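You operate a simulated robot arm through the tools that you are given. There is no shell and no other tool.

Carry out the task below with a simulated robot arm. There is one attempt and no reset: what you move stays moved.

## Task
Zero the short slab's height gauge on the 50.00 mm gauge block.
Fine: use spot 2, leave the probe on the block and shut the tan box again. Set down upright: what you pick out.

Only the result counts: the job must be done as asked and must still hold three seconds after the hand-in. Knocking over, shifting, dropping, spilling or breaking anything else fails it.

## Robot
A 7-joint arm with a fingered hand, fixed in place. Base frame: the origin is on the floor under the middle of its stand, x ahead of it, y to its left, z up; the work surface is at about z = 94. Units: cm, degrees, N and s.
With the tool pointing down near the work surface it reaches from about 28 to 70 cm from the base axis. Its first joint turns from -166.0 to 166.0 degrees. Payload 4 kg.
The TCP is the grasp point between the finger pads, 2.6 cm short of the fingertips. In the tool frame z runs along the fingers and y along their closing line. The gripper opens to 14.8 cm; its body begins 7.3 cm behind the TCP. The gripper is a hand of 3 fingers: y runs from the thumb to the fingers, the wrist lies at [0, 0, -23.9] in the tool frame, and closing takes about 1.5 s.
Orientation is that of the tool frame in the base frame, as a unit quaternion [x, y, z, w]. With the fingers straight down and closing along the base's y, the tool's x points along the base's -x, its y along +y and its z along -z.

## Interface
- The arm moves only by the tool arm_command. Its argument "rows" is a list of rows, each a list of 3 entries, a list of its own where there are three numbers: the shift along the base's x, y, z in cm, then the turn, a rotation vector about the base's x, y, z in rad, then the opening, from 0 (shut) to 1 (fully open). In form: [[[x, y, z], [ax, ay, az], grip], ...]. A call has 1 to 20 rows; each row is the pose to reach, as a shift and turn from the pose commanded when the call began. Each row takes 0.2 s and may step no farther than 5 cm and 8.6 degrees from the row before; otherwise, or with a gripper value out of range, the whole call is refused. A pose out of reach is approached as far as the arm can. The call stops where the force on the tool passes 90 N (or 10 N more than at its start, if that is more) or the arm is blocked; 0.2 s more then pass. Each finger travels about 7.2 cm/s and halts on what it meets, pressing with about 32 N; the grip force reading is that of the motor and also rises with nothing between the fingers. The clock runs only during rows and for 0.2 s after the last one: add rows that repeat a pose to give the fingers time. The reply holds the time, the measured pose of the TCP, the force on the tool along the base axes, the opening and the grip force, in the units named above and with some noise, with the torque about the TCP (base axes, N m) and any sound that the robot's microphone picked up.
- Cameras (640 x 400 px; columns grow to the right, rows downward): "scene" is fixed at [4.42, 64.95, 154.72]; the picture's right is [-0.61, -0.79, 0.00], its down [-0.44, 0.34, -0.83] and it looks along [0.65, -0.51, -0.56] (base axes); focal length 352 px, centre (320, 200). "wrist" rides on the gripper at [6.7, -3.9, -9] in the tool frame; the picture's right is [0.50, 0.87, 0.00], its down [-0.66, 0.38, -0.65] and it looks along [-0.57, 0.33, 0.76] (tool axes); focal length 222 px, centre (320, 200). There is no depth. A picture from a camera that has moved, and an enlarged one, comes with that camera's place and axes in the base frame and with its lens. The place of the scene camera against the robot may be out by one fixed shift of up to 1.2 cm in any direction.
- snapshot(camera): a new picture of that camera. No time passes.
- slide_trunk(by): slides the trunk up (or, below 0, down) by that many cm; the arm rides with it, the base frame stays. It gives what a move gives, with no picture.
- grasp_type(shape): the hand has 3 fingers and takes this shape, open, in about a second: jaw (thumb against the fingers, like two jaws); tri (thumb and two fingers); tip (a fingertip pinch); poke (one finger out to press); point (the index stretched); flat (the hand flat); cup (the hand cupped); fist (a fist). The gripper value then closes the fingers along that shape, each until it touches; the sizes above hold for jaw. It gives what a move gives, with no picture.
- enlarge(camera, box): a new picture of the part [left, top, right, bottom] of that camera's present view, enlarged. No time passes.
- close_job(): hands the job in; it is judged then, once.

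Nothing tells you positions but the pictures and the camera data. Unless the task says otherwise, let go and move clear before handing in.

The tools are called after "Call:" by a JSON object that holds its "method" and its "body". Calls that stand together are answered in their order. arm_command: Moves the arm, as the interface text tells. Its arguments: {"type":"object","properties":{"rows":{"type":"array"}},"required":["rows"]} The other tools are called the same way: slide_trunk (by) moves the trunk up or down; grasp_type (shape) gives the hand a shape; snapshot (camera) takes a picture; enlarge (camera, box) takes an enlarged picture of a part of a camera's view; close_job () hands the job in.

At the start:

```text
time_s: 0.0
tool_pos: [39.47, 19.38, 128.02]
ee_rot: [0.001, 1.0, 0.001, 0.0]
contact_force: [0.5, 0.2, -0.3]
ft_torque: [0.01, -0.03, -0.02]
gripper_width: 14.79
gripper_force: 0.1
shape: jaw
trunk travel left (down, up): [-52.5, 6.5]
```

scene: 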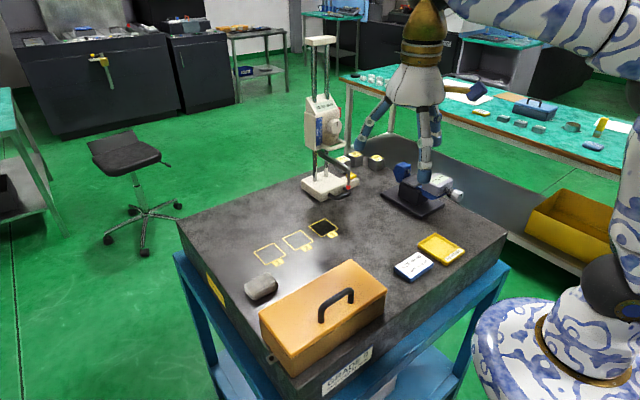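
wrist: 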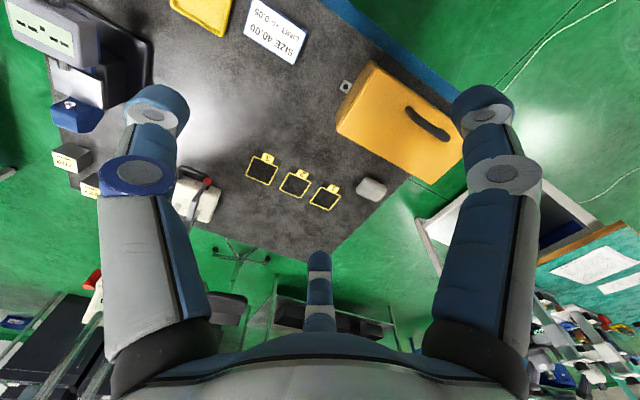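

I see a dark granite slab with a height gauge, three marked spots, a tan box with a handle, a grey stone-like object, cards and some gauge blocks. I'll look at it enlarged before I move anything.

Call:
{"method": "enlarge", "body": {"camera": "scene", "box": [280, 130, 480, 255]}}

Call:
{"method": "enlarge", "body": {"camera": "scene", "box": [230, 200, 400, 306]}}

Call:
{"method": "enlarge", "body": {"camera": "scene", "box": [290, 25, 390, 205]}}

Call:
{"method": "enlarge", "body": {"camera": "wrist", "box": [40, 0, 440, 250]}}

Call:
{"method": "enlarge", "body": {"camera": "scene", "box": [170, 230, 400, 400]}}

Call:
{"method": "enlarge", "body": {"camera": "scene", "box": [370, 220, 490, 295]}}

```text
3.20 times, centred on (380, 192) of scene
camera zoom: at [4.42, 64.95, 154.72], right [-0.61, -0.79, 0.0], down [-0.44, 0.34, -0.83], along [0.65, -0.51, -0.56], focal length 1125 px, centre (128, 224)
```

zoom: 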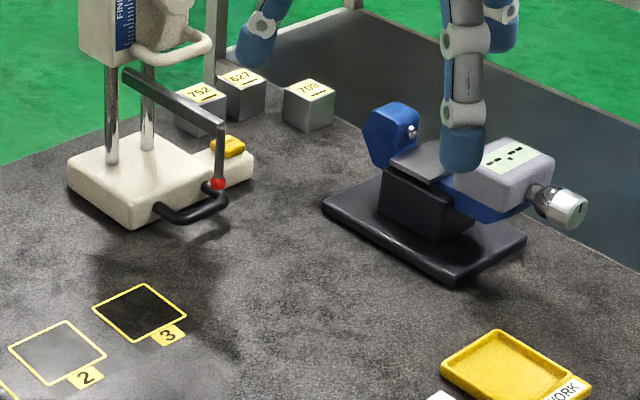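

```text
3.76 times, centred on (315, 253) of scene
camera zoom: at [4.42, 64.95, 154.72], right [-0.61, -0.79, 0.0], down [-0.44, 0.34, -0.83], along [0.65, -0.51, -0.56], focal length 1323 px, centre (339, 0)
```

zoom: 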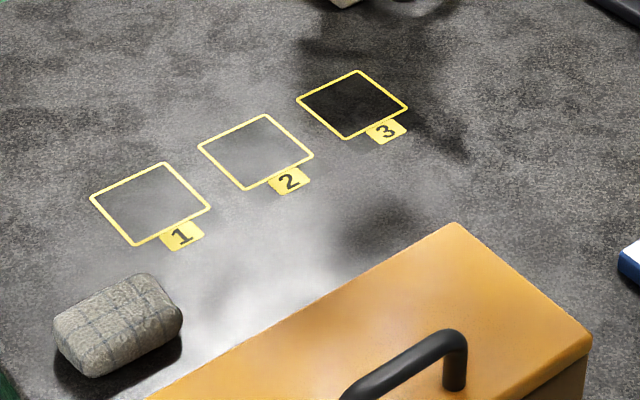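

```text
2.22 times, centred on (340, 115) of scene
camera zoom: at [4.42, 64.95, 154.72], right [-0.61, -0.79, 0.0], down [-0.44, 0.34, -0.83], along [0.65, -0.51, -0.56], focal length 781 px, centre (276, 389)
```

zoom: 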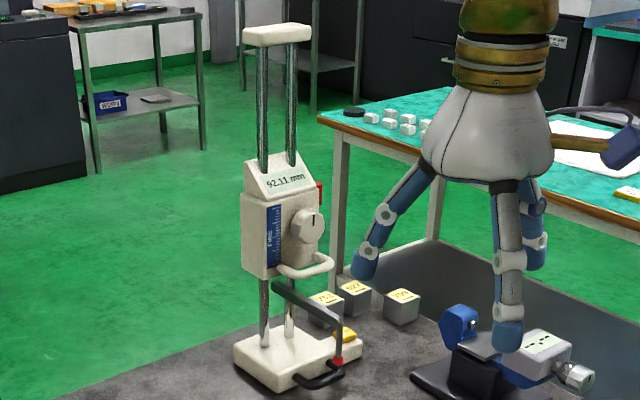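

```text
1.60 times, centred on (240, 125) of wrist
camera zoom: at [32.83, 15.32, 137.05], right [-0.5, 0.87, 0.0], down [0.66, 0.38, 0.65], along [0.56, 0.33, -0.76], focal length 355 px, centre (448, 320)
```

zoom: 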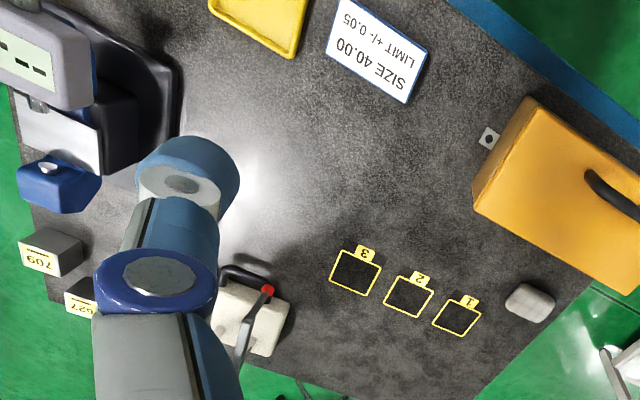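

```text
2.35 times, centred on (285, 315) of scene
camera zoom: at [4.42, 64.95, 154.72], right [-0.61, -0.79, 0.0], down [-0.44, 0.34, -0.83], along [0.65, -0.51, -0.56], focal length 827 px, centre (402, -71)
```

zoom: 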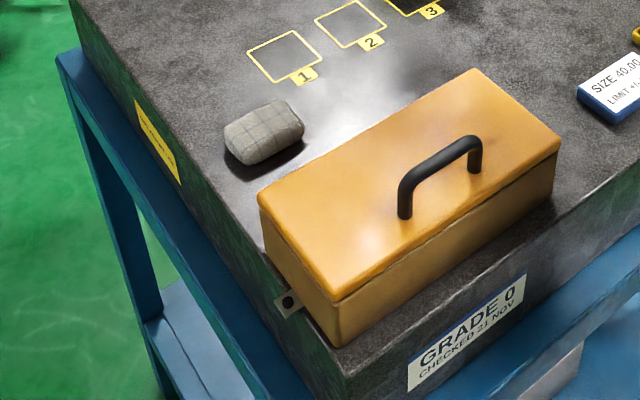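

```text
5.33 times, centred on (430, 258) of scene
camera zoom: at [4.42, 64.95, 154.72], right [-0.61, -0.79, 0.0], down [-0.44, 0.34, -0.83], along [0.65, -0.51, -0.56], focal length 1874 px, centre (-267, -107)
```

zoom: 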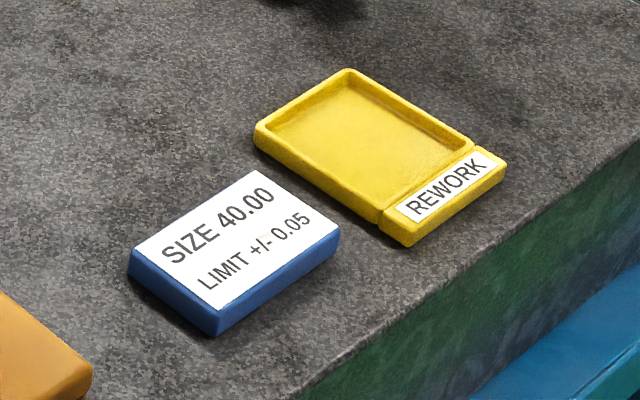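

The spots are around x≈63.6 with spot 2 at y≈26. The tan box is at x 33–44, y 25–48 with its handle near x≈36, and the gauge probe tip is near (63, 9.5, 105). I'll turn the hand while staying high, to get a wrist view of the box and its lid.

Call:
{"method": "arm_command", "body": {"rows": [[[1, -0.2, 0], [0, 0, 0.14], 1], [[2, -0.4, 0], [0, 0, 0.28], 1], [[3, -0.7, 0], [0, 0, 0.42], 1], [[4, -0.9, 0], [0, 0, 0.56], 1], [[5, -1.2, 0], [0, 0, 0.7], 1], [[6, -1.4, 0], [0, 0, 0.84], 1], [[7, -1.6, 0], [0, 0, 0.98], 1], [[8, -1.8, 0], [0, 0, 1.12], 1], [[9, -2, 0], [0, 0, 1.26], 1], [[10, -2.2, 0], [0, 0, 1.4], 1], [[10.5, -2.4, 0], [0, 0, 1.54], 1], [[10.5, -2.4, 0], [0, 0, 1.5708], 1]]}}

Call:
{"method": "snapshot", "body": {"camera": "wrist"}}

Call:
{"method": "snapshot", "body": {"camera": "scene"}}

```text
time_s: 2.6
tool_pos: [49.96, 16.74, 128.11]
ee_rot: [0.707, -0.707, 0.0, 0.001]
contact_force: [-0.2, -0.3, 0.5]
ft_torque: [0.03, 0.01, 0.01]
gripper_width: 14.78
gripper_force: 0.0
shape: jaw
trunk travel left (down, up): [-52.5, 6.5]
```

```text
taken
camera wrist: at [53.98, 10.06, 137.06], right [-0.87, -0.5, 0.0], down [-0.38, 0.66, 0.65], along [-0.33, 0.56, -0.76], focal length 222 px, centre (320, 200)
```

wrist: 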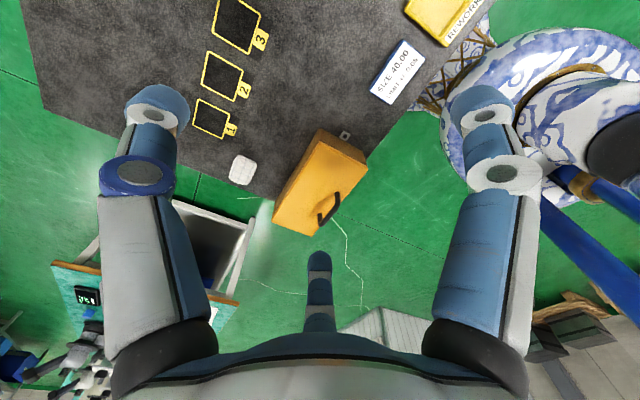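

```text
taken
```

scene: 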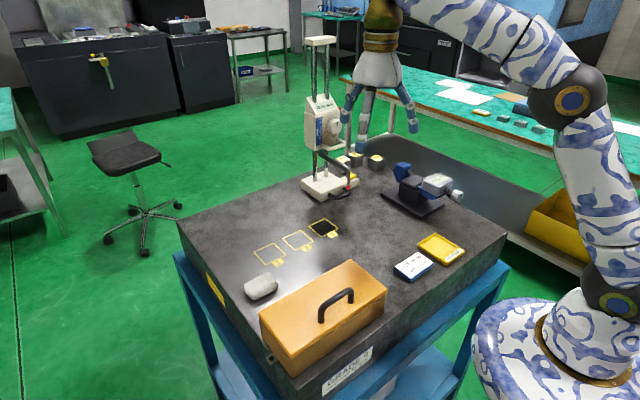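

The turn worked and the box is in the wrist view. I'll enlarge the box to see how its lid is hinged, then the gauge from the scene camera.

Call:
{"method": "enlarge", "body": {"camera": "wrist", "box": [220, 110, 400, 250]}}

Call:
{"method": "enlarge", "body": {"camera": "wrist", "box": [180, 0, 280, 190]}}

Call:
{"method": "enlarge", "body": {"camera": "scene", "box": [290, 80, 370, 130]}}

Call:
{"method": "enlarge", "body": {"camera": "scene", "box": [290, 130, 400, 210]}}

Call:
{"method": "enlarge", "body": {"camera": "scene", "box": [250, 255, 400, 395]}}

```text
2.86 times, centred on (310, 180) of wrist
camera zoom: at [53.98, 10.06, 137.06], right [-0.87, -0.5, 0.0], down [-0.38, 0.66, 0.65], along [-0.33, 0.56, -0.76], focal length 635 px, centre (349, 257)
```

zoom: 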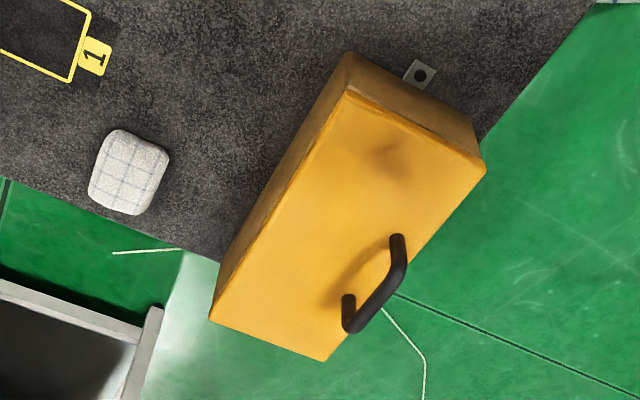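

```text
2.11 times, centred on (230, 95) of wrist
camera zoom: at [53.98, 10.06, 137.06], right [-0.87, -0.5, 0.0], down [-0.38, 0.66, 0.65], along [-0.33, 0.56, -0.76], focal length 468 px, centre (510, 421)
```

zoom: 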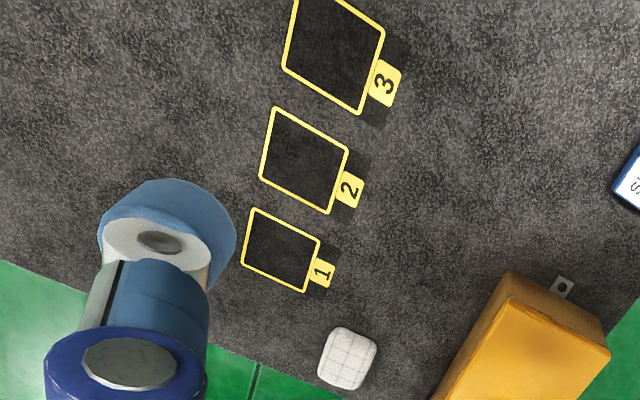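

```text
8.00 times, centred on (330, 105) of scene
camera zoom: at [4.42, 64.95, 154.72], right [-0.61, -0.79, 0.0], down [-0.44, 0.34, -0.83], along [0.65, -0.51, -0.56], focal length 2812 px, centre (240, 960)
```

zoom: 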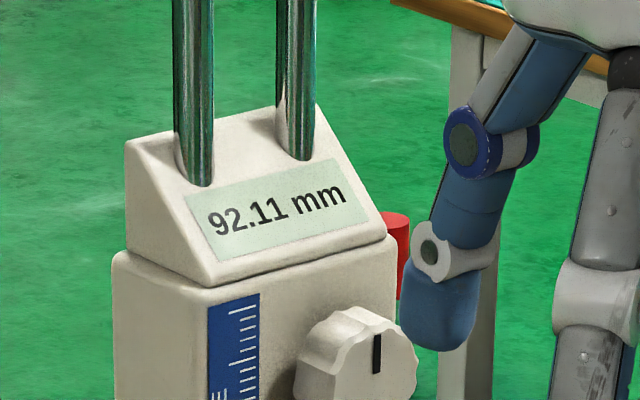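

```text
5.00 times, centred on (345, 170) of scene
camera zoom: at [4.42, 64.95, 154.72], right [-0.61, -0.79, 0.0], down [-0.44, 0.34, -0.83], along [0.65, -0.51, -0.56], focal length 1757 px, centre (195, 350)
```

zoom: 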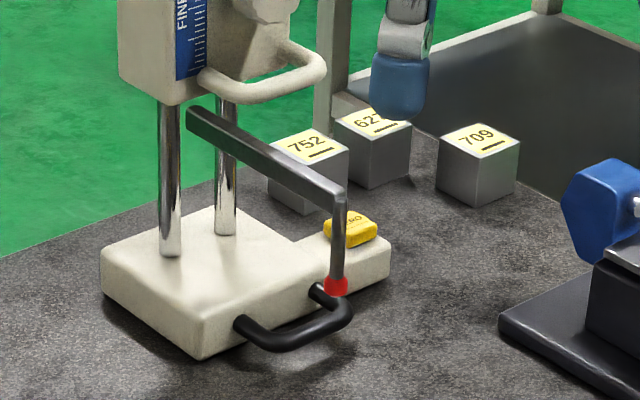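

```text
2.86 times, centred on (325, 325) of scene
camera zoom: at [4.42, 64.95, 154.72], right [-0.61, -0.79, 0.0], down [-0.44, 0.34, -0.83], along [0.65, -0.51, -0.56], focal length 1004 px, centre (306, -157)
```

zoom: 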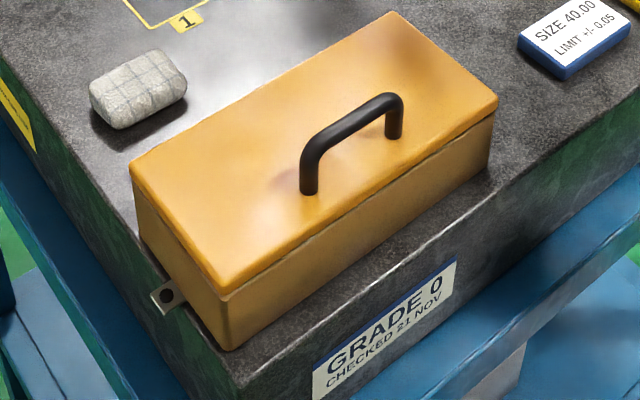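

The pad marked ZERO sits on the gauge base and the head carries a knob. The tan box looks screwed down, with its handle near the front edge, so the lid is probably hinged at the back. I'll move nearer to the box for exact sizes.

Call:
{"method": "arm_command", "body": {"rows": [[[-1.5, 2, -2], [0, 0, 0], 1], [[-3, 4, -4], [0, 0, 0], 1], [[-4.5, 6, -6], [0, 0, 0], 1], [[-6, 8, -8], [0, 0, 0], 1], [[-7.5, 10, -10], [0, 0, 0], 1], [[-9, 11.8, -12], [0, 0, 0], 1]]}}

Call:
{"method": "snapshot", "body": {"camera": "wrist"}}

Call:
{"method": "enlarge", "body": {"camera": "wrist", "box": [190, 60, 450, 260]}}

Call:
{"method": "enlarge", "body": {"camera": "scene", "box": [290, 80, 370, 210]}}

```text
time_s: 4.0
tool_pos: [41.08, 28.89, 116.05]
ee_rot: [-0.707, 0.708, 0.0, -0.001]
contact_force: [0.2, 0.2, 0.0]
ft_torque: [0.02, -0.04, -0.01]
gripper_width: 14.78
gripper_force: 0.1
shape: jaw
trunk travel left (down, up): [-52.5, 6.5]
```

```text
taken
camera wrist: at [45.03, 22.01, 125.07], right [-0.87, -0.5, 0.0], down [-0.38, 0.66, 0.65], along [-0.33, 0.57, -0.76], focal length 222 px, centre (320, 200)
```

wrist: 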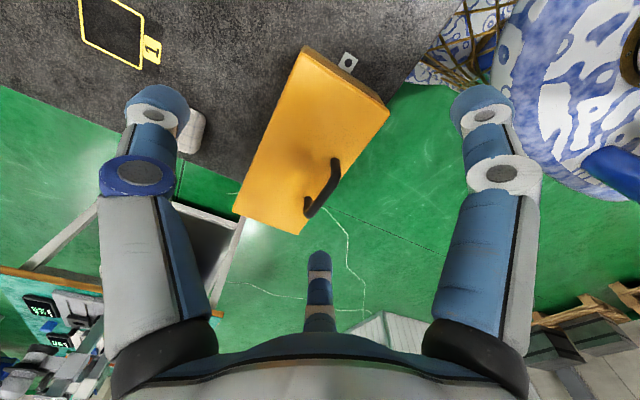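

```text
2.00 times, centred on (320, 160) of wrist
camera zoom: at [45.03, 22.01, 125.07], right [-0.87, -0.5, 0.0], down [-0.38, 0.66, 0.65], along [-0.33, 0.57, -0.76], focal length 444 px, centre (320, 280)
```

zoom: 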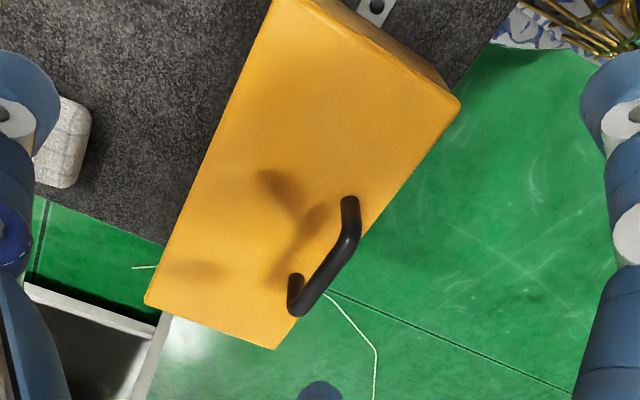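

```text
3.08 times, centred on (330, 145) of scene
camera zoom: at [4.42, 64.95, 154.72], right [-0.61, -0.79, 0.0], down [-0.44, 0.34, -0.83], along [0.65, -0.51, -0.56], focal length 1082 px, centre (289, 369)
```

zoom: 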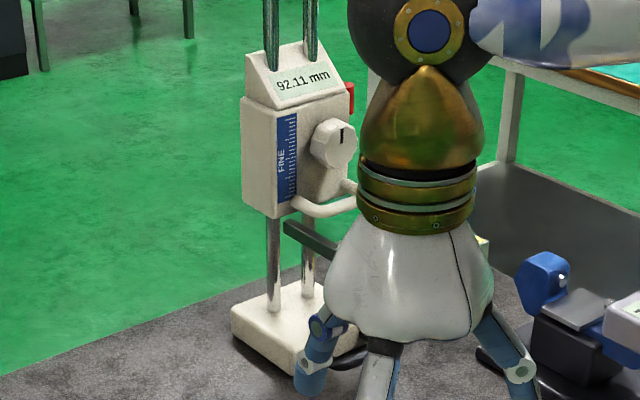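

The lid top is at about z≈102, spanning x 35–45 and y 25–47, with the handle bar near (36.6, 36.6, 105.3) running along y. I'll close the hand partway in the air to see how the fingers sit relative to each other.

Call:
{"method": "arm_command", "body": {"rows": [[[0, 0, 1], [0, 0, 0], 0.1], [[0, 0, 1], [0, 0, 0], 0.1], [[0, 0, 1], [0, 0, 0], 0.1], [[0, 0, 1], [0, 0, 0], 0.1], [[0, 0, 1], [0, 0, 0], 0.1], [[0, 0, 1], [0, 0, 0], 0.1], [[0, 0, 1], [0, 0, 0], 0.1], [[0, 0, 1], [0, 0, 0], 0.1]]}}

Call:
{"method": "snapshot", "body": {"camera": "wrist"}}

Call:
{"method": "enlarge", "body": {"camera": "scene", "box": [300, 130, 500, 330]}}

```text
time_s: 5.8
tool_pos: [41.09, 28.84, 117.06]
ee_rot: [-0.706, 0.708, 0.0, -0.002]
contact_force: [-0.4, -0.4, -0.6]
ft_torque: [-0.02, -0.01, 0.04]
gripper_width: 1.51
gripper_force: 0.1
shape: jaw
trunk travel left (down, up): [-52.5, 6.5]
```

```text
taken
camera wrist: at [45.06, 21.95, 126.07], right [-0.87, -0.5, 0.0], down [-0.38, 0.66, 0.65], along [-0.33, 0.56, -0.76], focal length 222 px, centre (320, 200)
```

wrist: 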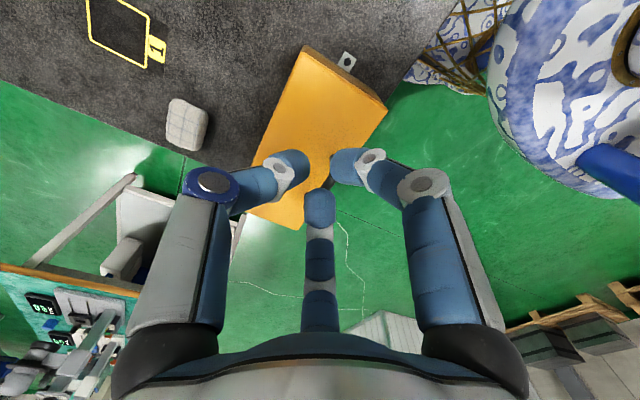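

```text
2.00 times, centred on (400, 230) of scene
camera zoom: at [4.42, 64.95, 154.72], right [-0.61, -0.79, 0.0], down [-0.44, 0.34, -0.83], along [0.65, -0.51, -0.56], focal length 703 px, centre (160, 140)
```

zoom: 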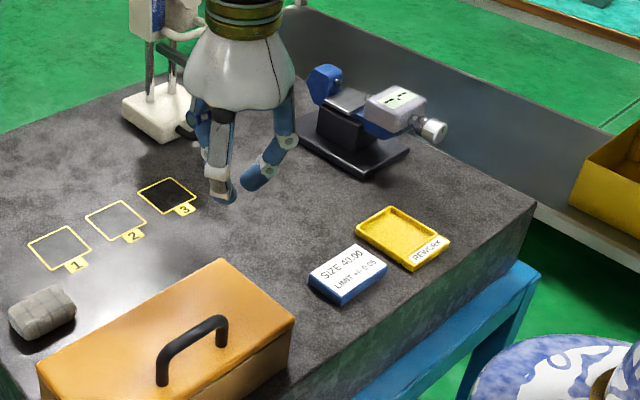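

The two fingers close about 4 cm apart against a single thumb. I want the thumb on the robot's side of the handle, so I'll turn the hand the other way and use that view to look at the gauge.

Call:
{"method": "arm_command", "body": {"rows": [[[0.6, -0.6, 0.6], [0, 0, -0.14], 0.1], [[1.2, -1.2, 1.2], [0, 0, -0.28], 0.1], [[1.8, -1.8, 1.8], [0, 0, -0.42], 0.1], [[2.4, -2.4, 2.4], [0, 0, -0.56], 0.1], [[3.0, -3.0, 3.0], [0, 0, -0.7], 0.1], [[3.6, -3.6, 3.6], [0, 0, -0.84], 0.1], [[4.2, -4.2, 4.2], [0, 0, -0.98], 0.1], [[4.8, -4.8, 4.8], [0, 0, -1.12], 0.1], [[5.4, -5.4, 5.4], [0, 0, -1.26], 0.1], [[6, -6, 6], [0, 0, -1.4], 0.1], [[6.5, -6.5, 6.5], [0, 0, -1.54], 0.1], [[6.5, -6.5, 6.5], [0, 0, -1.5708], 0.1]]}}

Call:
{"method": "arm_command", "body": {"rows": [[[0, 0, 0], [0, 0, -0.14], 0.1], [[0, 0, 0], [0, 0, -0.28], 0.1], [[0, 0, 0], [0, 0, -0.42], 0.1], [[0, 0, 0], [0, 0, -0.56], 0.1], [[0, 0, 0], [0, 0, -0.7], 0.1], [[0, 0, 0], [0, 0, -0.84], 0.1], [[0, 0, 0], [0, 0, -0.98], 0.1], [[0, 0, 0], [0, 0, -1.12], 0.1], [[0, 0, 0], [0, 0, -1.26], 0.1], [[0, 0, 0], [0, 0, -1.4], 0.1], [[0, 0, 0], [0, 0, -1.54], 0.1], [[0, 0, 0], [0, 0, -1.5708], 0.1]]}}

Call:
{"method": "snapshot", "body": {"camera": "wrist"}}

```text
time_s: 8.4
tool_pos: [47.5, 22.16, 123.57]
ee_rot: [0.002, 1.0, 0.001, -0.001]
contact_force: [-0.3, -0.4, 0.3]
ft_torque: [0.01, -0.01, 0.01]
gripper_width: 1.53
gripper_force: 0.1
shape: jaw
trunk travel left (down, up): [-52.5, 6.5]
```

```text
time_s: 11.0
tool_pos: [47.43, 22.27, 123.54]
ee_rot: [0.709, 0.706, 0.001, 0.001]
contact_force: [-0.6, -0.7, -0.1]
ft_torque: [-0.02, 0.0, 0.0]
gripper_width: 1.51
gripper_force: 0.0
shape: jaw
trunk travel left (down, up): [-52.5, 6.5]
```

```text
taken
camera wrist: at [43.67, 28.93, 132.54], right [0.87, 0.5, 0.0], down [0.38, -0.66, 0.65], along [0.33, -0.57, -0.76], focal length 222 px, centre (320, 200)
```

wrist: 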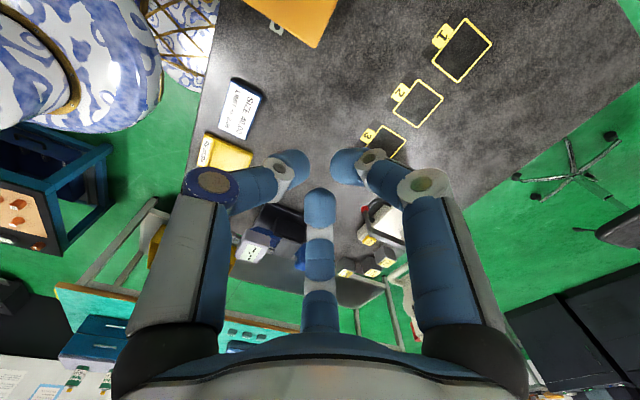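

The spots come out again at x≈63.7, with y≈35.3, 26.6 and 18.5. Next I'll go above the handle with the fingers half open and check where the bar lies.

Call:
{"method": "arm_command", "body": {"rows": [[[-2, 2.6, -0.5], [0, 0, 0], 0.4], [[-4, 5.2, -1], [0, 0, 0], 0.4], [[-6, 7.8, -2], [0, 0, 0], 0.4], [[-8, 10.4, -4], [0, 0, 0], 0.4], [[-10, 13, -6], [0, 0, 0], 0.4], [[-10.8, 14.3, -7.5], [0, 0, 0], 0.4], [[-10.8, 14.3, -7.5], [0, 0, 0], 0.4]]}}

Call:
{"method": "snapshot", "body": {"camera": "wrist"}}

Call:
{"method": "snapshot", "body": {"camera": "scene"}}

```text
time_s: 12.6
tool_pos: [36.6, 36.57, 116.22]
ee_rot: [0.708, 0.707, 0.001, 0.0]
contact_force: [-0.2, 0.7, -0.1]
ft_torque: [-0.01, 0.0, 0.02]
gripper_width: 5.89
gripper_force: 0.0
shape: jaw
trunk travel left (down, up): [-52.5, 6.5]
```

```text
taken
camera wrist: at [32.76, 43.2, 125.15], right [0.87, 0.5, 0.0], down [0.38, -0.66, 0.65], along [0.33, -0.56, -0.76], focal length 222 px, centre (320, 200)
```

wrist: 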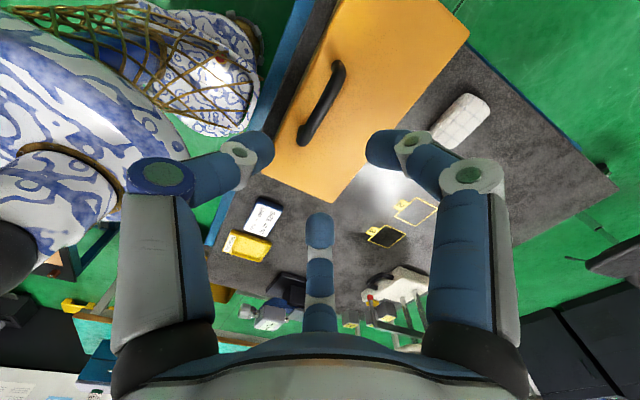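

```text
taken
```

scene: 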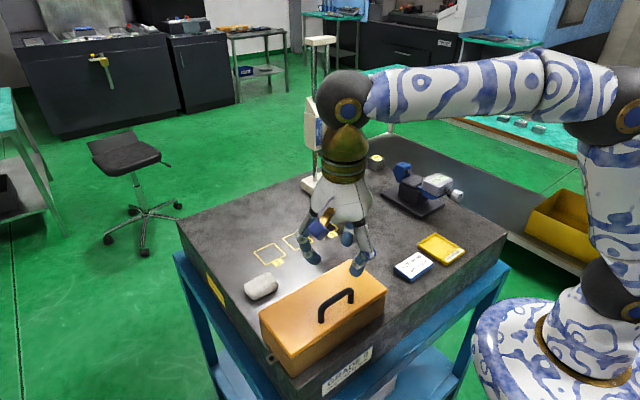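

Call:
{"method": "enlarge", "body": {"camera": "wrist", "box": [240, 0, 480, 220]}}

Call:
{"method": "enlarge", "body": {"camera": "wrist", "box": [330, 230, 440, 350]}}

```text
1.82 times, centred on (360, 110) of wrist
camera zoom: at [32.76, 43.2, 125.15], right [0.87, 0.5, 0.0], down [0.38, -0.66, 0.65], along [0.33, -0.56, -0.76], focal length 404 px, centre (247, 364)
```

zoom: 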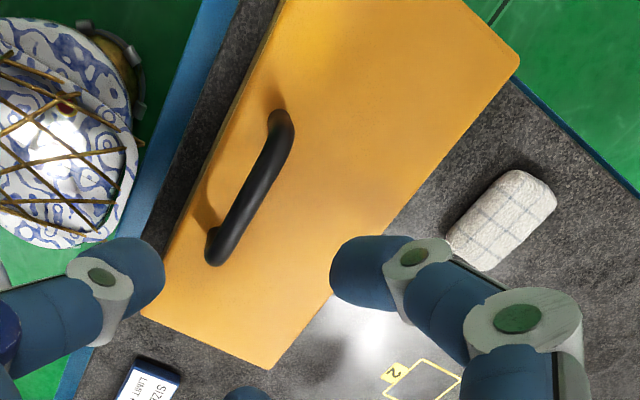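

```text
3.33 times, centred on (385, 290) of wrist
camera zoom: at [32.76, 43.2, 125.15], right [0.87, 0.5, 0.0], down [0.38, -0.66, 0.65], along [0.33, -0.56, -0.76], focal length 740 px, centre (103, -100)
```

zoom: 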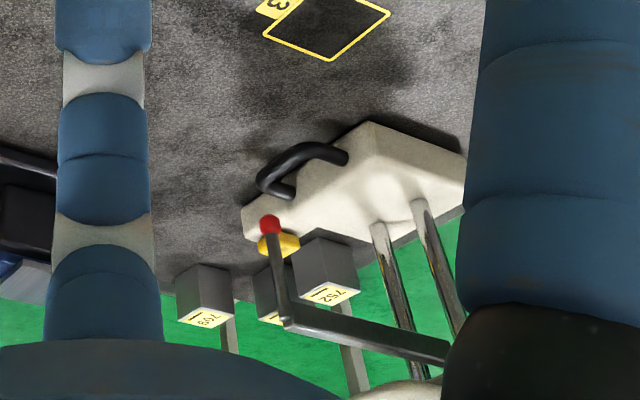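

The lid top refines to z≈101 with x 34.6–45 and y 25.5–48. The handle bar is at about (36.3, 37.2, 104.5). I'll go down so the fingers straddle the bar, and check before closing.

Call:
{"method": "arm_command", "body": {"rows": [[[-0.3, 0.4, -2.5], [0, 0, 0], 0.4], [[-0.3, 0.4, -5], [0, 0, 0], 0.4], [[-0.3, 0.4, -7], [0, 0, 0], 0.4], [[-0.3, 0.4, -8.5], [0, 0, 0], 0.4], [[-0.3, 0.4, -9.7], [0, 0, 0], 0.4], [[-0.3, 0.4, -10.4], [0, 0, 0], 0.4]]}}

Call:
{"method": "snapshot", "body": {"camera": "wrist"}}

Call:
{"method": "enlarge", "body": {"camera": "scene", "box": [240, 180, 440, 400]}}

```text
time_s: 14.0
tool_pos: [36.35, 36.9, 105.53]
ee_rot: [0.708, 0.706, 0.001, 0.0]
contact_force: [0.8, 0.1, 0.3]
ft_torque: [0.0, 0.01, 0.02]
gripper_width: 5.9
gripper_force: 0.0
shape: jaw
trunk travel left (down, up): [-52.5, 6.5]
```

```text
taken
camera wrist: at [32.5, 43.58, 114.58], right [0.87, 0.5, 0.0], down [0.38, -0.66, 0.65], along [0.33, -0.57, -0.76], focal length 222 px, centre (320, 200)
```

wrist: 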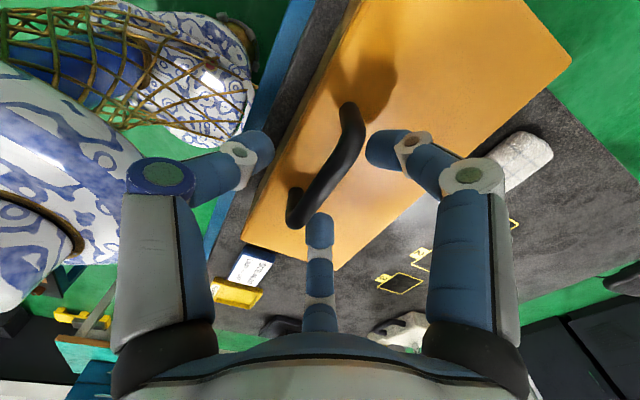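

```text
1.82 times, centred on (340, 290) of scene
camera zoom: at [4.42, 64.95, 154.72], right [-0.61, -0.79, 0.0], down [-0.44, 0.34, -0.83], along [0.65, -0.51, -0.56], focal length 639 px, centre (284, 36)
```

zoom: 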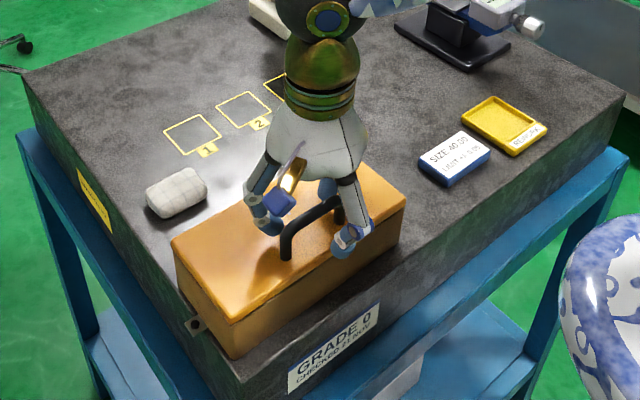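

The bar lies between the thumb and the two fingers as planned. I'll close on it now.

Call:
{"method": "arm_command", "body": {"rows": [[[0, 0.3, 0], [0, 0, 0], 0.2], [[0, 0.3, 0], [0, 0, 0], 0.0], [[0, 0.3, 0], [0, 0, 0], 0.0], [[0, 0.3, 0], [0, 0, 0], 0.0], [[0, 0.3, 0], [0, 0, 0], 0.0], [[0, 0.3, 0], [0, 0, 0], 0.0]]}}

Call:
{"method": "snapshot", "body": {"camera": "wrist"}}

```text
time_s: 15.4
tool_pos: [36.47, 37.2, 105.44]
ee_rot: [0.708, 0.706, 0.001, -0.001]
contact_force: [3.3, -1.0, -2.8]
ft_torque: [0.0, -0.03, 0.04]
gripper_width: 0.21
gripper_force: 32.0
shape: jaw
trunk travel left (down, up): [-52.5, 6.5]
```

```text
taken
camera wrist: at [32.6, 43.86, 114.57], right [0.87, 0.5, 0.0], down [0.38, -0.66, 0.65], along [0.33, -0.57, -0.76], focal length 222 px, centre (320, 200)
```

wrist: 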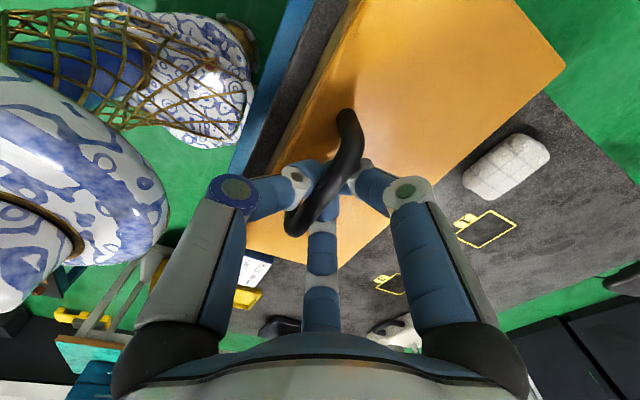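

Call:
{"method": "enlarge", "body": {"camera": "wrist", "box": [240, 90, 420, 260]}}

Call:
{"method": "enlarge", "body": {"camera": "scene", "box": [280, 240, 400, 340]}}

```text
2.35 times, centred on (330, 175) of wrist
camera zoom: at [32.6, 43.86, 114.57], right [0.87, 0.5, 0.0], down [0.38, -0.66, 0.65], along [0.33, -0.57, -0.76], focal length 523 px, centre (296, 259)
```

zoom: 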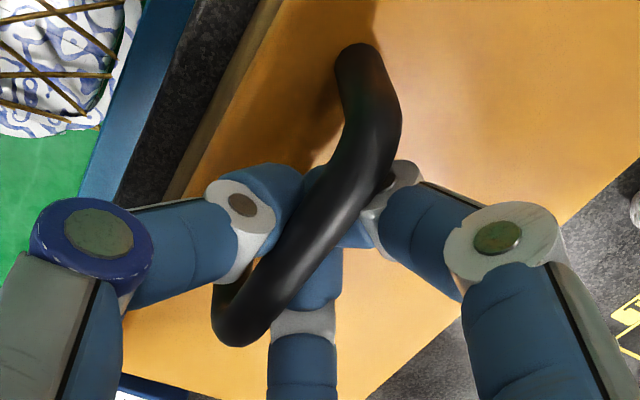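

```text
4.00 times, centred on (340, 290) of scene
camera zoom: at [4.42, 64.95, 154.72], right [-0.61, -0.79, 0.0], down [-0.44, 0.34, -0.83], along [0.65, -0.51, -0.56], focal length 1406 px, centre (240, -160)
```

zoom: 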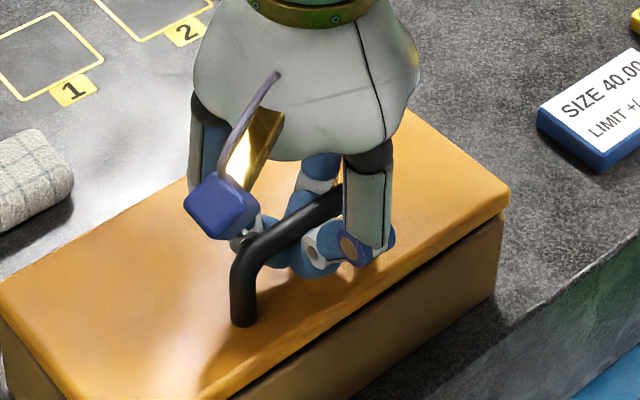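

The fingers have closed under the bar and cage it like a hook, with the bar near (36.4, 37.2, 105.3). I'll start lifting on an arc about a hinge guessed at x≈45, z≈100.5, in small steps.

Call:
{"method": "arm_command", "body": {"rows": [[[0.3, 0, 0.6], [0, 0, 0], 0], [[0.7, 0, 1.2], [0, 0.02, 0], 0], [[1.1, 0, 1.7], [0, 0.04, 0], 0], [[1.1, 0, 1.7], [0, 0.04, 0], 0]]}}

Call:
{"method": "snapshot", "body": {"camera": "wrist"}}

Call:
{"method": "enlarge", "body": {"camera": "scene", "box": [240, 230, 420, 390]}}

```text
time_s: 16.4
tool_pos: [37.51, 37.18, 107.22]
ee_rot: [0.708, 0.706, -0.014, -0.014]
contact_force: [7.5, -1.3, -8.3]
ft_torque: [0.01, -0.02, 0.0]
gripper_width: 0.19
gripper_force: 31.9
shape: jaw
trunk travel left (down, up): [-52.5, 6.5]
```

```text
taken
camera wrist: at [34.16, 43.87, 116.4], right [0.87, 0.5, -0.03], down [0.4, -0.66, 0.64], along [0.3, -0.57, -0.77], focal length 222 px, centre (320, 200)
```

wrist: 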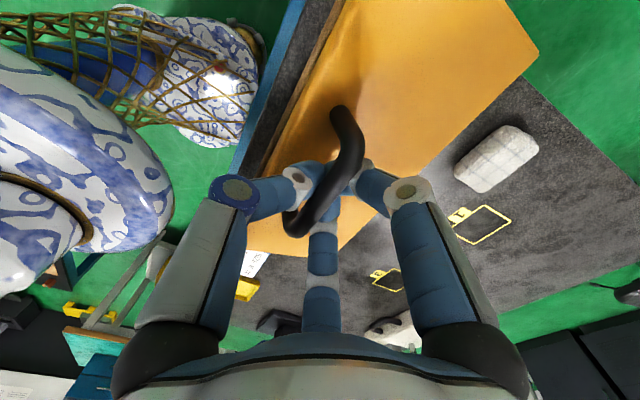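

```text
2.50 times, centred on (330, 310) of scene
camera zoom: at [4.42, 64.95, 154.72], right [-0.61, -0.79, 0.0], down [-0.44, 0.34, -0.83], along [0.65, -0.51, -0.56], focal length 879 px, centre (295, -75)
```

zoom: 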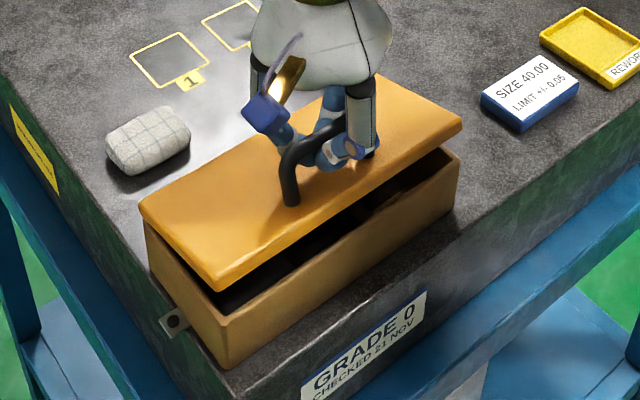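

The lid is hinged at the back and is opening cleanly, at about 10° so far. I'll carry on along the arc, with x trimmed slightly toward the hinge.

Call:
{"method": "arm_command", "body": {"rows": [[[0.7, 0, 0.6], [0, 0.02, 0], 0], [[1.4, 0, 1.1], [0, 0.04, 0], 0], [[2.1, 0, 1.6], [0, 0.06, 0], 0], [[2.8, 0, 2.1], [0, 0.08, 0], 0], [[3.6, 0, 2.5], [0, 0.1, 0], 0], [[4.35, 0, 2.8], [0, 0.12, 0], 0], [[4.35, 0, 2.8], [0, 0.12, 0], 0]]}}

Call:
{"method": "snapshot", "body": {"camera": "wrist"}}

Call:
{"method": "enlarge", "body": {"camera": "scene", "box": [240, 210, 420, 370]}}

```text
time_s: 18.0
tool_pos: [42.0, 37.19, 109.89]
ee_rot: [0.705, 0.704, -0.057, -0.057]
contact_force: [4.7, -3.3, -20.6]
ft_torque: [-0.05, 0.11, -0.02]
gripper_width: 0.2
gripper_force: 31.9
shape: jaw
trunk travel left (down, up): [-52.5, 6.5]
```

```text
taken
camera wrist: at [39.71, 43.92, 119.45], right [0.86, 0.5, -0.14], down [0.48, -0.66, 0.58], along [0.2, -0.57, -0.8], focal length 222 px, centre (320, 200)
```

wrist: 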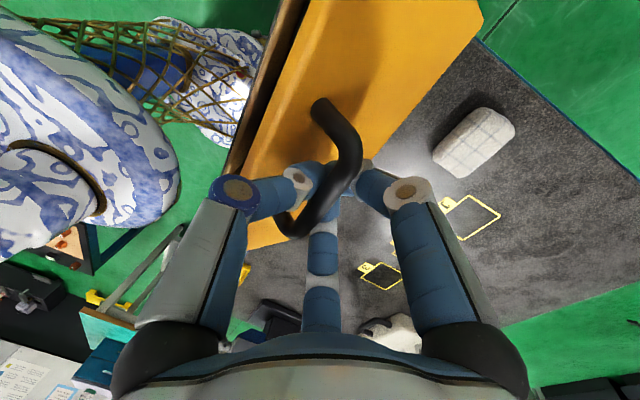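

```text
2.50 times, centred on (330, 290) of scene
camera zoom: at [4.42, 64.95, 154.72], right [-0.61, -0.79, 0.0], down [-0.44, 0.34, -0.83], along [0.65, -0.51, -0.56], focal length 879 px, centre (295, -25)
```

zoom: 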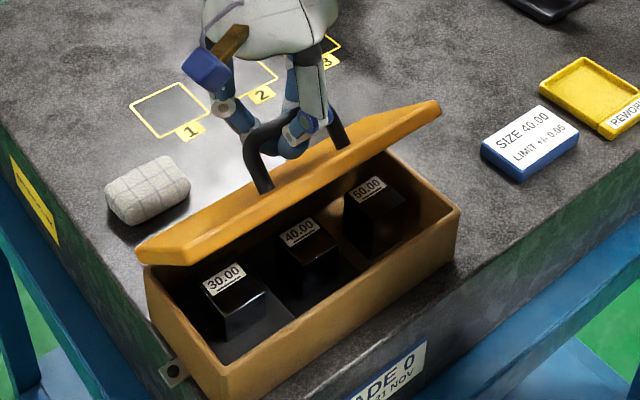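

The three blocks are visible, and the 50.00 one sits at the -y end of the box. The pull on the hand is radial, meaning my arc runs slightly high, so I'll trim it and continue to about 70°.

Call:
{"method": "arm_command", "body": {"rows": [[[0.7, 0, -0.1], [0, 0.025, 0], 0], [[1.4, 0, 0.0], [0, 0.05, 0], 0], [[2.25, 0, 0.1], [0, 0.075, 0], 0], [[3.07, 0, 0.12], [0, 0.1, 0], 0], [[3.9, 0, 0.1], [0, 0.125, 0], 0], [[4.73, 0, 0], [0, 0.15, 0], 0], [[4.73, 0, 0], [0, 0.15, 0], 0]]}}

Call:
{"method": "snapshot", "body": {"camera": "wrist"}}

Call:
{"method": "enlarge", "body": {"camera": "scene", "box": [240, 190, 420, 350]}}

```text
time_s: 19.6
tool_pos: [46.46, 37.25, 109.95]
ee_rot: [0.699, 0.698, -0.108, -0.11]
contact_force: [-0.3, 0.9, -5.8]
ft_torque: [-0.01, 0.03, 0.0]
gripper_width: 0.18
gripper_force: 31.4
shape: jaw
trunk travel left (down, up): [-52.5, 6.5]
```

```text
taken
camera wrist: at [45.65, 43.9, 119.84], right [0.83, 0.5, -0.26], down [0.56, -0.66, 0.51], along [0.08, -0.56, -0.82], focal length 222 px, centre (320, 200)
```

wrist: 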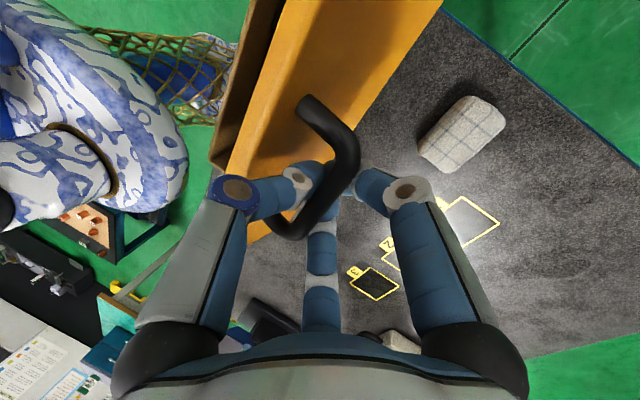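

```text
2.50 times, centred on (330, 270) of scene
camera zoom: at [4.42, 64.95, 154.72], right [-0.61, -0.79, 0.0], down [-0.44, 0.34, -0.83], along [0.65, -0.51, -0.56], focal length 879 px, centre (295, 25)
```

zoom: 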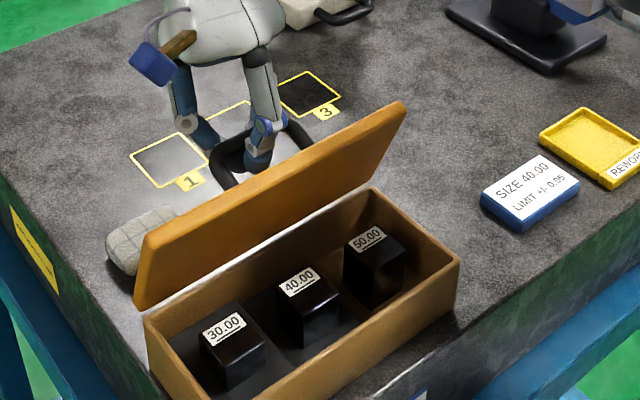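

The lid is at about 65°. I'll continue to roughly 90° and watch for a stop or any change in force.

Call:
{"method": "arm_command", "body": {"rows": [[[0.8, 0, -0.15], [0, 0.015, 0], 0], [[1.61, 0, -0.4], [0, 0.03, 0], 0], [[2.4, 0, -0.7], [0, 0.04, 0], 0], [[3.1, 0, -1.1], [0, 0.05, 0], 0], [[3.1, 0, -1.1], [0, 0.05, 0], 0]]}}

Call:
{"method": "snapshot", "body": {"camera": "wrist"}}

Call:
{"method": "enlarge", "body": {"camera": "scene", "box": [240, 190, 420, 350]}}

```text
time_s: 20.8
tool_pos: [48.04, 37.14, 109.59]
ee_rot: [0.698, 0.696, -0.118, -0.12]
contact_force: [-0.4, 1.4, 0.3]
ft_torque: [0.0, 0.0, -0.03]
gripper_width: 0.18
gripper_force: 32.1
shape: jaw
out of reach, approached as far as the arm can: row 3, 4, 5
trunk travel left (down, up): [-52.5, 6.5]
```

```text
taken
camera wrist: at [47.44, 43.78, 119.32], right [0.82, 0.5, -0.29], down [0.57, -0.66, 0.49], along [0.06, -0.56, -0.82], focal length 222 px, centre (320, 200)
```

wrist: 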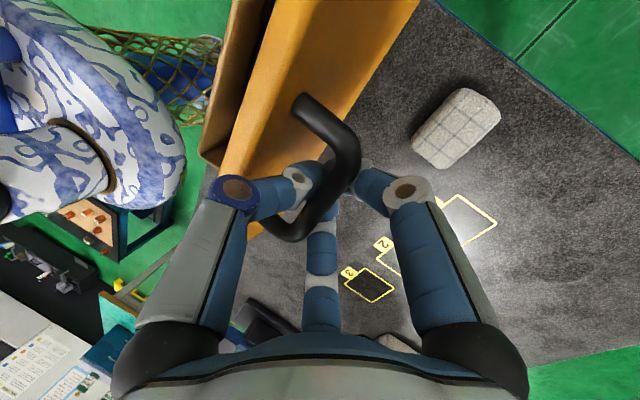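

```text
2.50 times, centred on (330, 270) of scene
camera zoom: at [4.42, 64.95, 154.72], right [-0.61, -0.79, 0.0], down [-0.44, 0.34, -0.83], along [0.65, -0.51, -0.56], focal length 879 px, centre (295, 25)
```

zoom: 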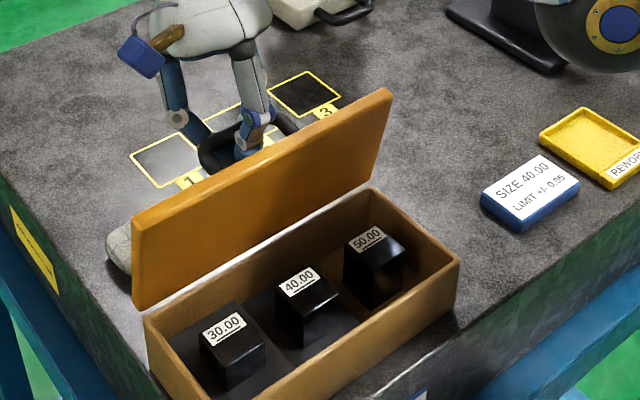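

The arm ran out of reach because of the tilt. I'll bring the hand back toward vertical while holding the handle, so the arc can continue.

Call:
{"method": "arm_command", "body": {"rows": [[[0, 0, 0], [0, -0.07, 0], 0], [[0, 0, 0], [0, -0.14, 0], 0], [[0, 0, 0], [0, -0.2, 0], 0], [[0, 0, 0], [0, -0.2, 0], 0]]}}

Call:
{"method": "enlarge", "body": {"camera": "scene", "box": [240, 190, 420, 350]}}

Call:
{"method": "snapshot", "body": {"camera": "wrist"}}

```text
time_s: 21.8
tool_pos: [48.08, 37.12, 109.5]
ee_rot: [0.705, 0.704, -0.056, -0.057]
contact_force: [0.0, 0.4, 0.3]
ft_torque: [0.0, 0.01, -0.02]
gripper_width: 0.19
gripper_force: 31.7
shape: jaw
trunk travel left (down, up): [-52.5, 6.5]
```

```text
2.50 times, centred on (330, 270) of scene
camera zoom: at [4.42, 64.95, 154.72], right [-0.61, -0.79, 0.0], down [-0.44, 0.34, -0.83], along [0.65, -0.51, -0.56], focal length 879 px, centre (295, 25)
```

zoom: 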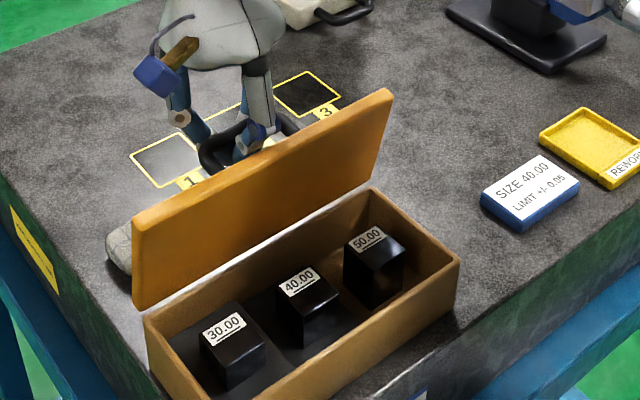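

```text
taken
camera wrist: at [45.67, 43.81, 119.01], right [0.86, 0.5, -0.14], down [0.48, -0.66, 0.58], along [0.2, -0.57, -0.8], focal length 222 px, centre (320, 200)
```

wrist: 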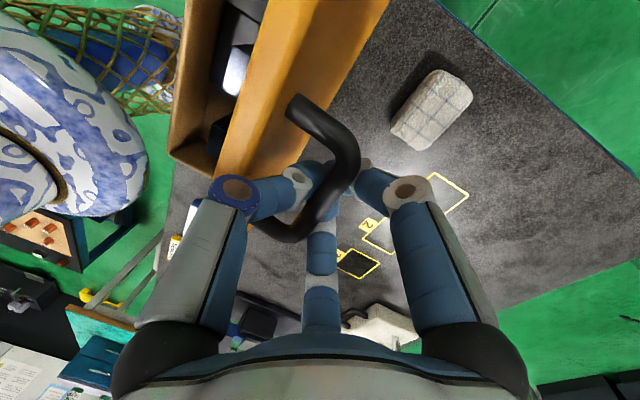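

The hand is at about 79° with almost no load. I'll go on past vertical toward 100° with this smaller tilt.

Call:
{"method": "arm_command", "body": {"rows": [[[0.85, 0, -0.3], [0, 0, 0], 0], [[1.67, 0, -0.7], [0, 0, 0], 0], [[2.35, 0, -1.15], [0, 0, 0], 0], [[3.0, 0, -1.66], [0, 0, 0], 0], [[3.0, 0, -1.66], [0, 0, 0], 0]]}}

Call:
{"method": "enlarge", "body": {"camera": "scene", "box": [240, 190, 420, 350]}}

Call:
{"method": "snapshot", "body": {"camera": "wrist"}}

```text
time_s: 23.0
tool_pos: [50.85, 37.02, 108.59]
ee_rot: [0.705, 0.705, -0.051, -0.057]
contact_force: [3.1, 9.8, 60.9]
ft_torque: [-0.22, 3.31, -0.29]
gripper_width: 0.11
gripper_force: 32.3
shape: jaw
trunk travel left (down, up): [-52.5, 6.5]
```

```text
2.50 times, centred on (330, 270) of scene
camera zoom: at [4.42, 64.95, 154.72], right [-0.61, -0.79, 0.0], down [-0.44, 0.34, -0.83], along [0.65, -0.51, -0.56], focal length 879 px, centre (295, 25)
```

zoom: 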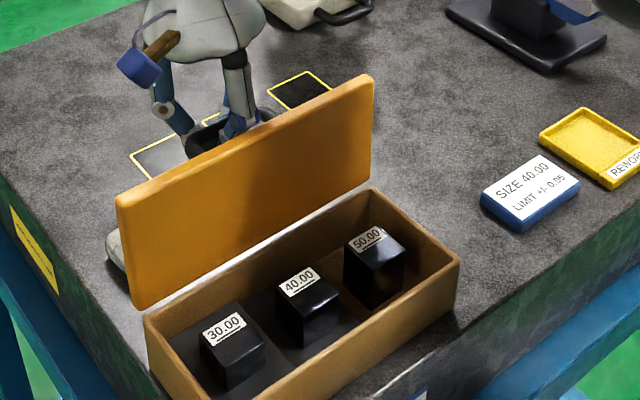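

```text
taken
camera wrist: at [48.41, 43.68, 117.99], right [0.86, 0.5, -0.13], down [0.47, -0.66, 0.58], along [0.21, -0.56, -0.8], focal length 222 px, centre (320, 200)
```

wrist: 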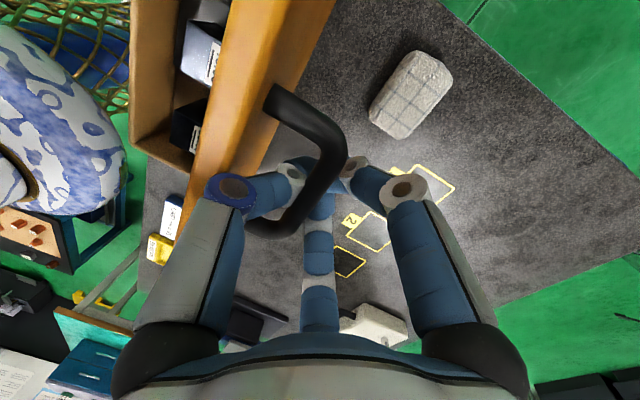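

The lid is near vertical, but its free edge is now pushing up on the thumb, at about 61 N. I'll ease off by rising slightly, opening a little and shifting toward +x, keeping the thumb behind the bar so the lid can't drop.

Call:
{"method": "arm_command", "body": {"rows": [[[0.1, 0, 0.4], [0, 0, 0], 0.05], [[0.3, 0, 0.7], [0, 0, 0], 0.12], [[0.5, 0, 1.0], [0, 0, 0], 0.18], [[0.7, 0, 1.3], [0, 0, 0], 0.22], [[0.7, 0, 1.3], [0, 0, 0], 0.22]]}}

Call:
{"method": "enlarge", "body": {"camera": "scene", "box": [240, 190, 420, 350]}}

Call:
{"method": "snapshot", "body": {"camera": "wrist"}}

```text
time_s: 24.2
tool_pos: [51.65, 37.23, 109.16]
ee_rot: [0.705, 0.705, -0.055, -0.057]
contact_force: [0.2, 0.5, -0.6]
ft_torque: [0.0, 0.03, -0.01]
gripper_width: 3.23
gripper_force: 0.1
shape: jaw
trunk travel left (down, up): [-52.5, 6.5]
```

```text
2.50 times, centred on (330, 270) of scene
camera zoom: at [4.42, 64.95, 154.72], right [-0.61, -0.79, 0.0], down [-0.44, 0.34, -0.83], along [0.65, -0.51, -0.56], focal length 879 px, centre (295, 25)
```

zoom: 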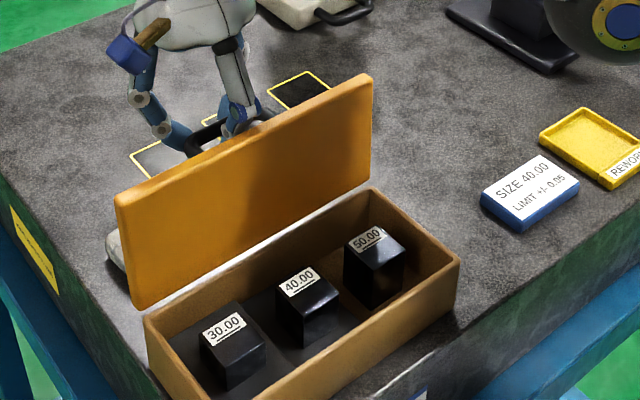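

```text
taken
camera wrist: at [49.37, 43.82, 118.57], right [0.86, 0.5, -0.14], down [0.48, -0.66, 0.58], along [0.2, -0.57, -0.8], focal length 222 px, centre (320, 200)
```

wrist: 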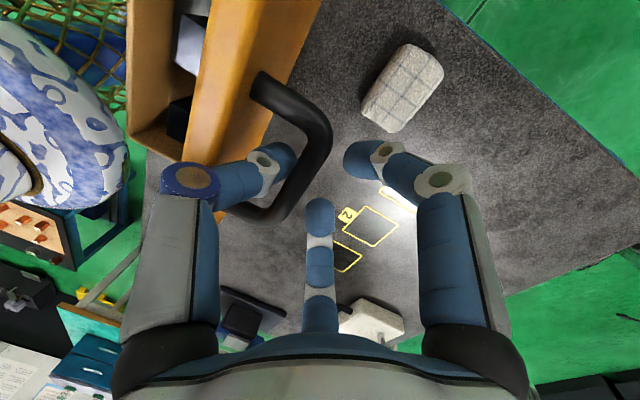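

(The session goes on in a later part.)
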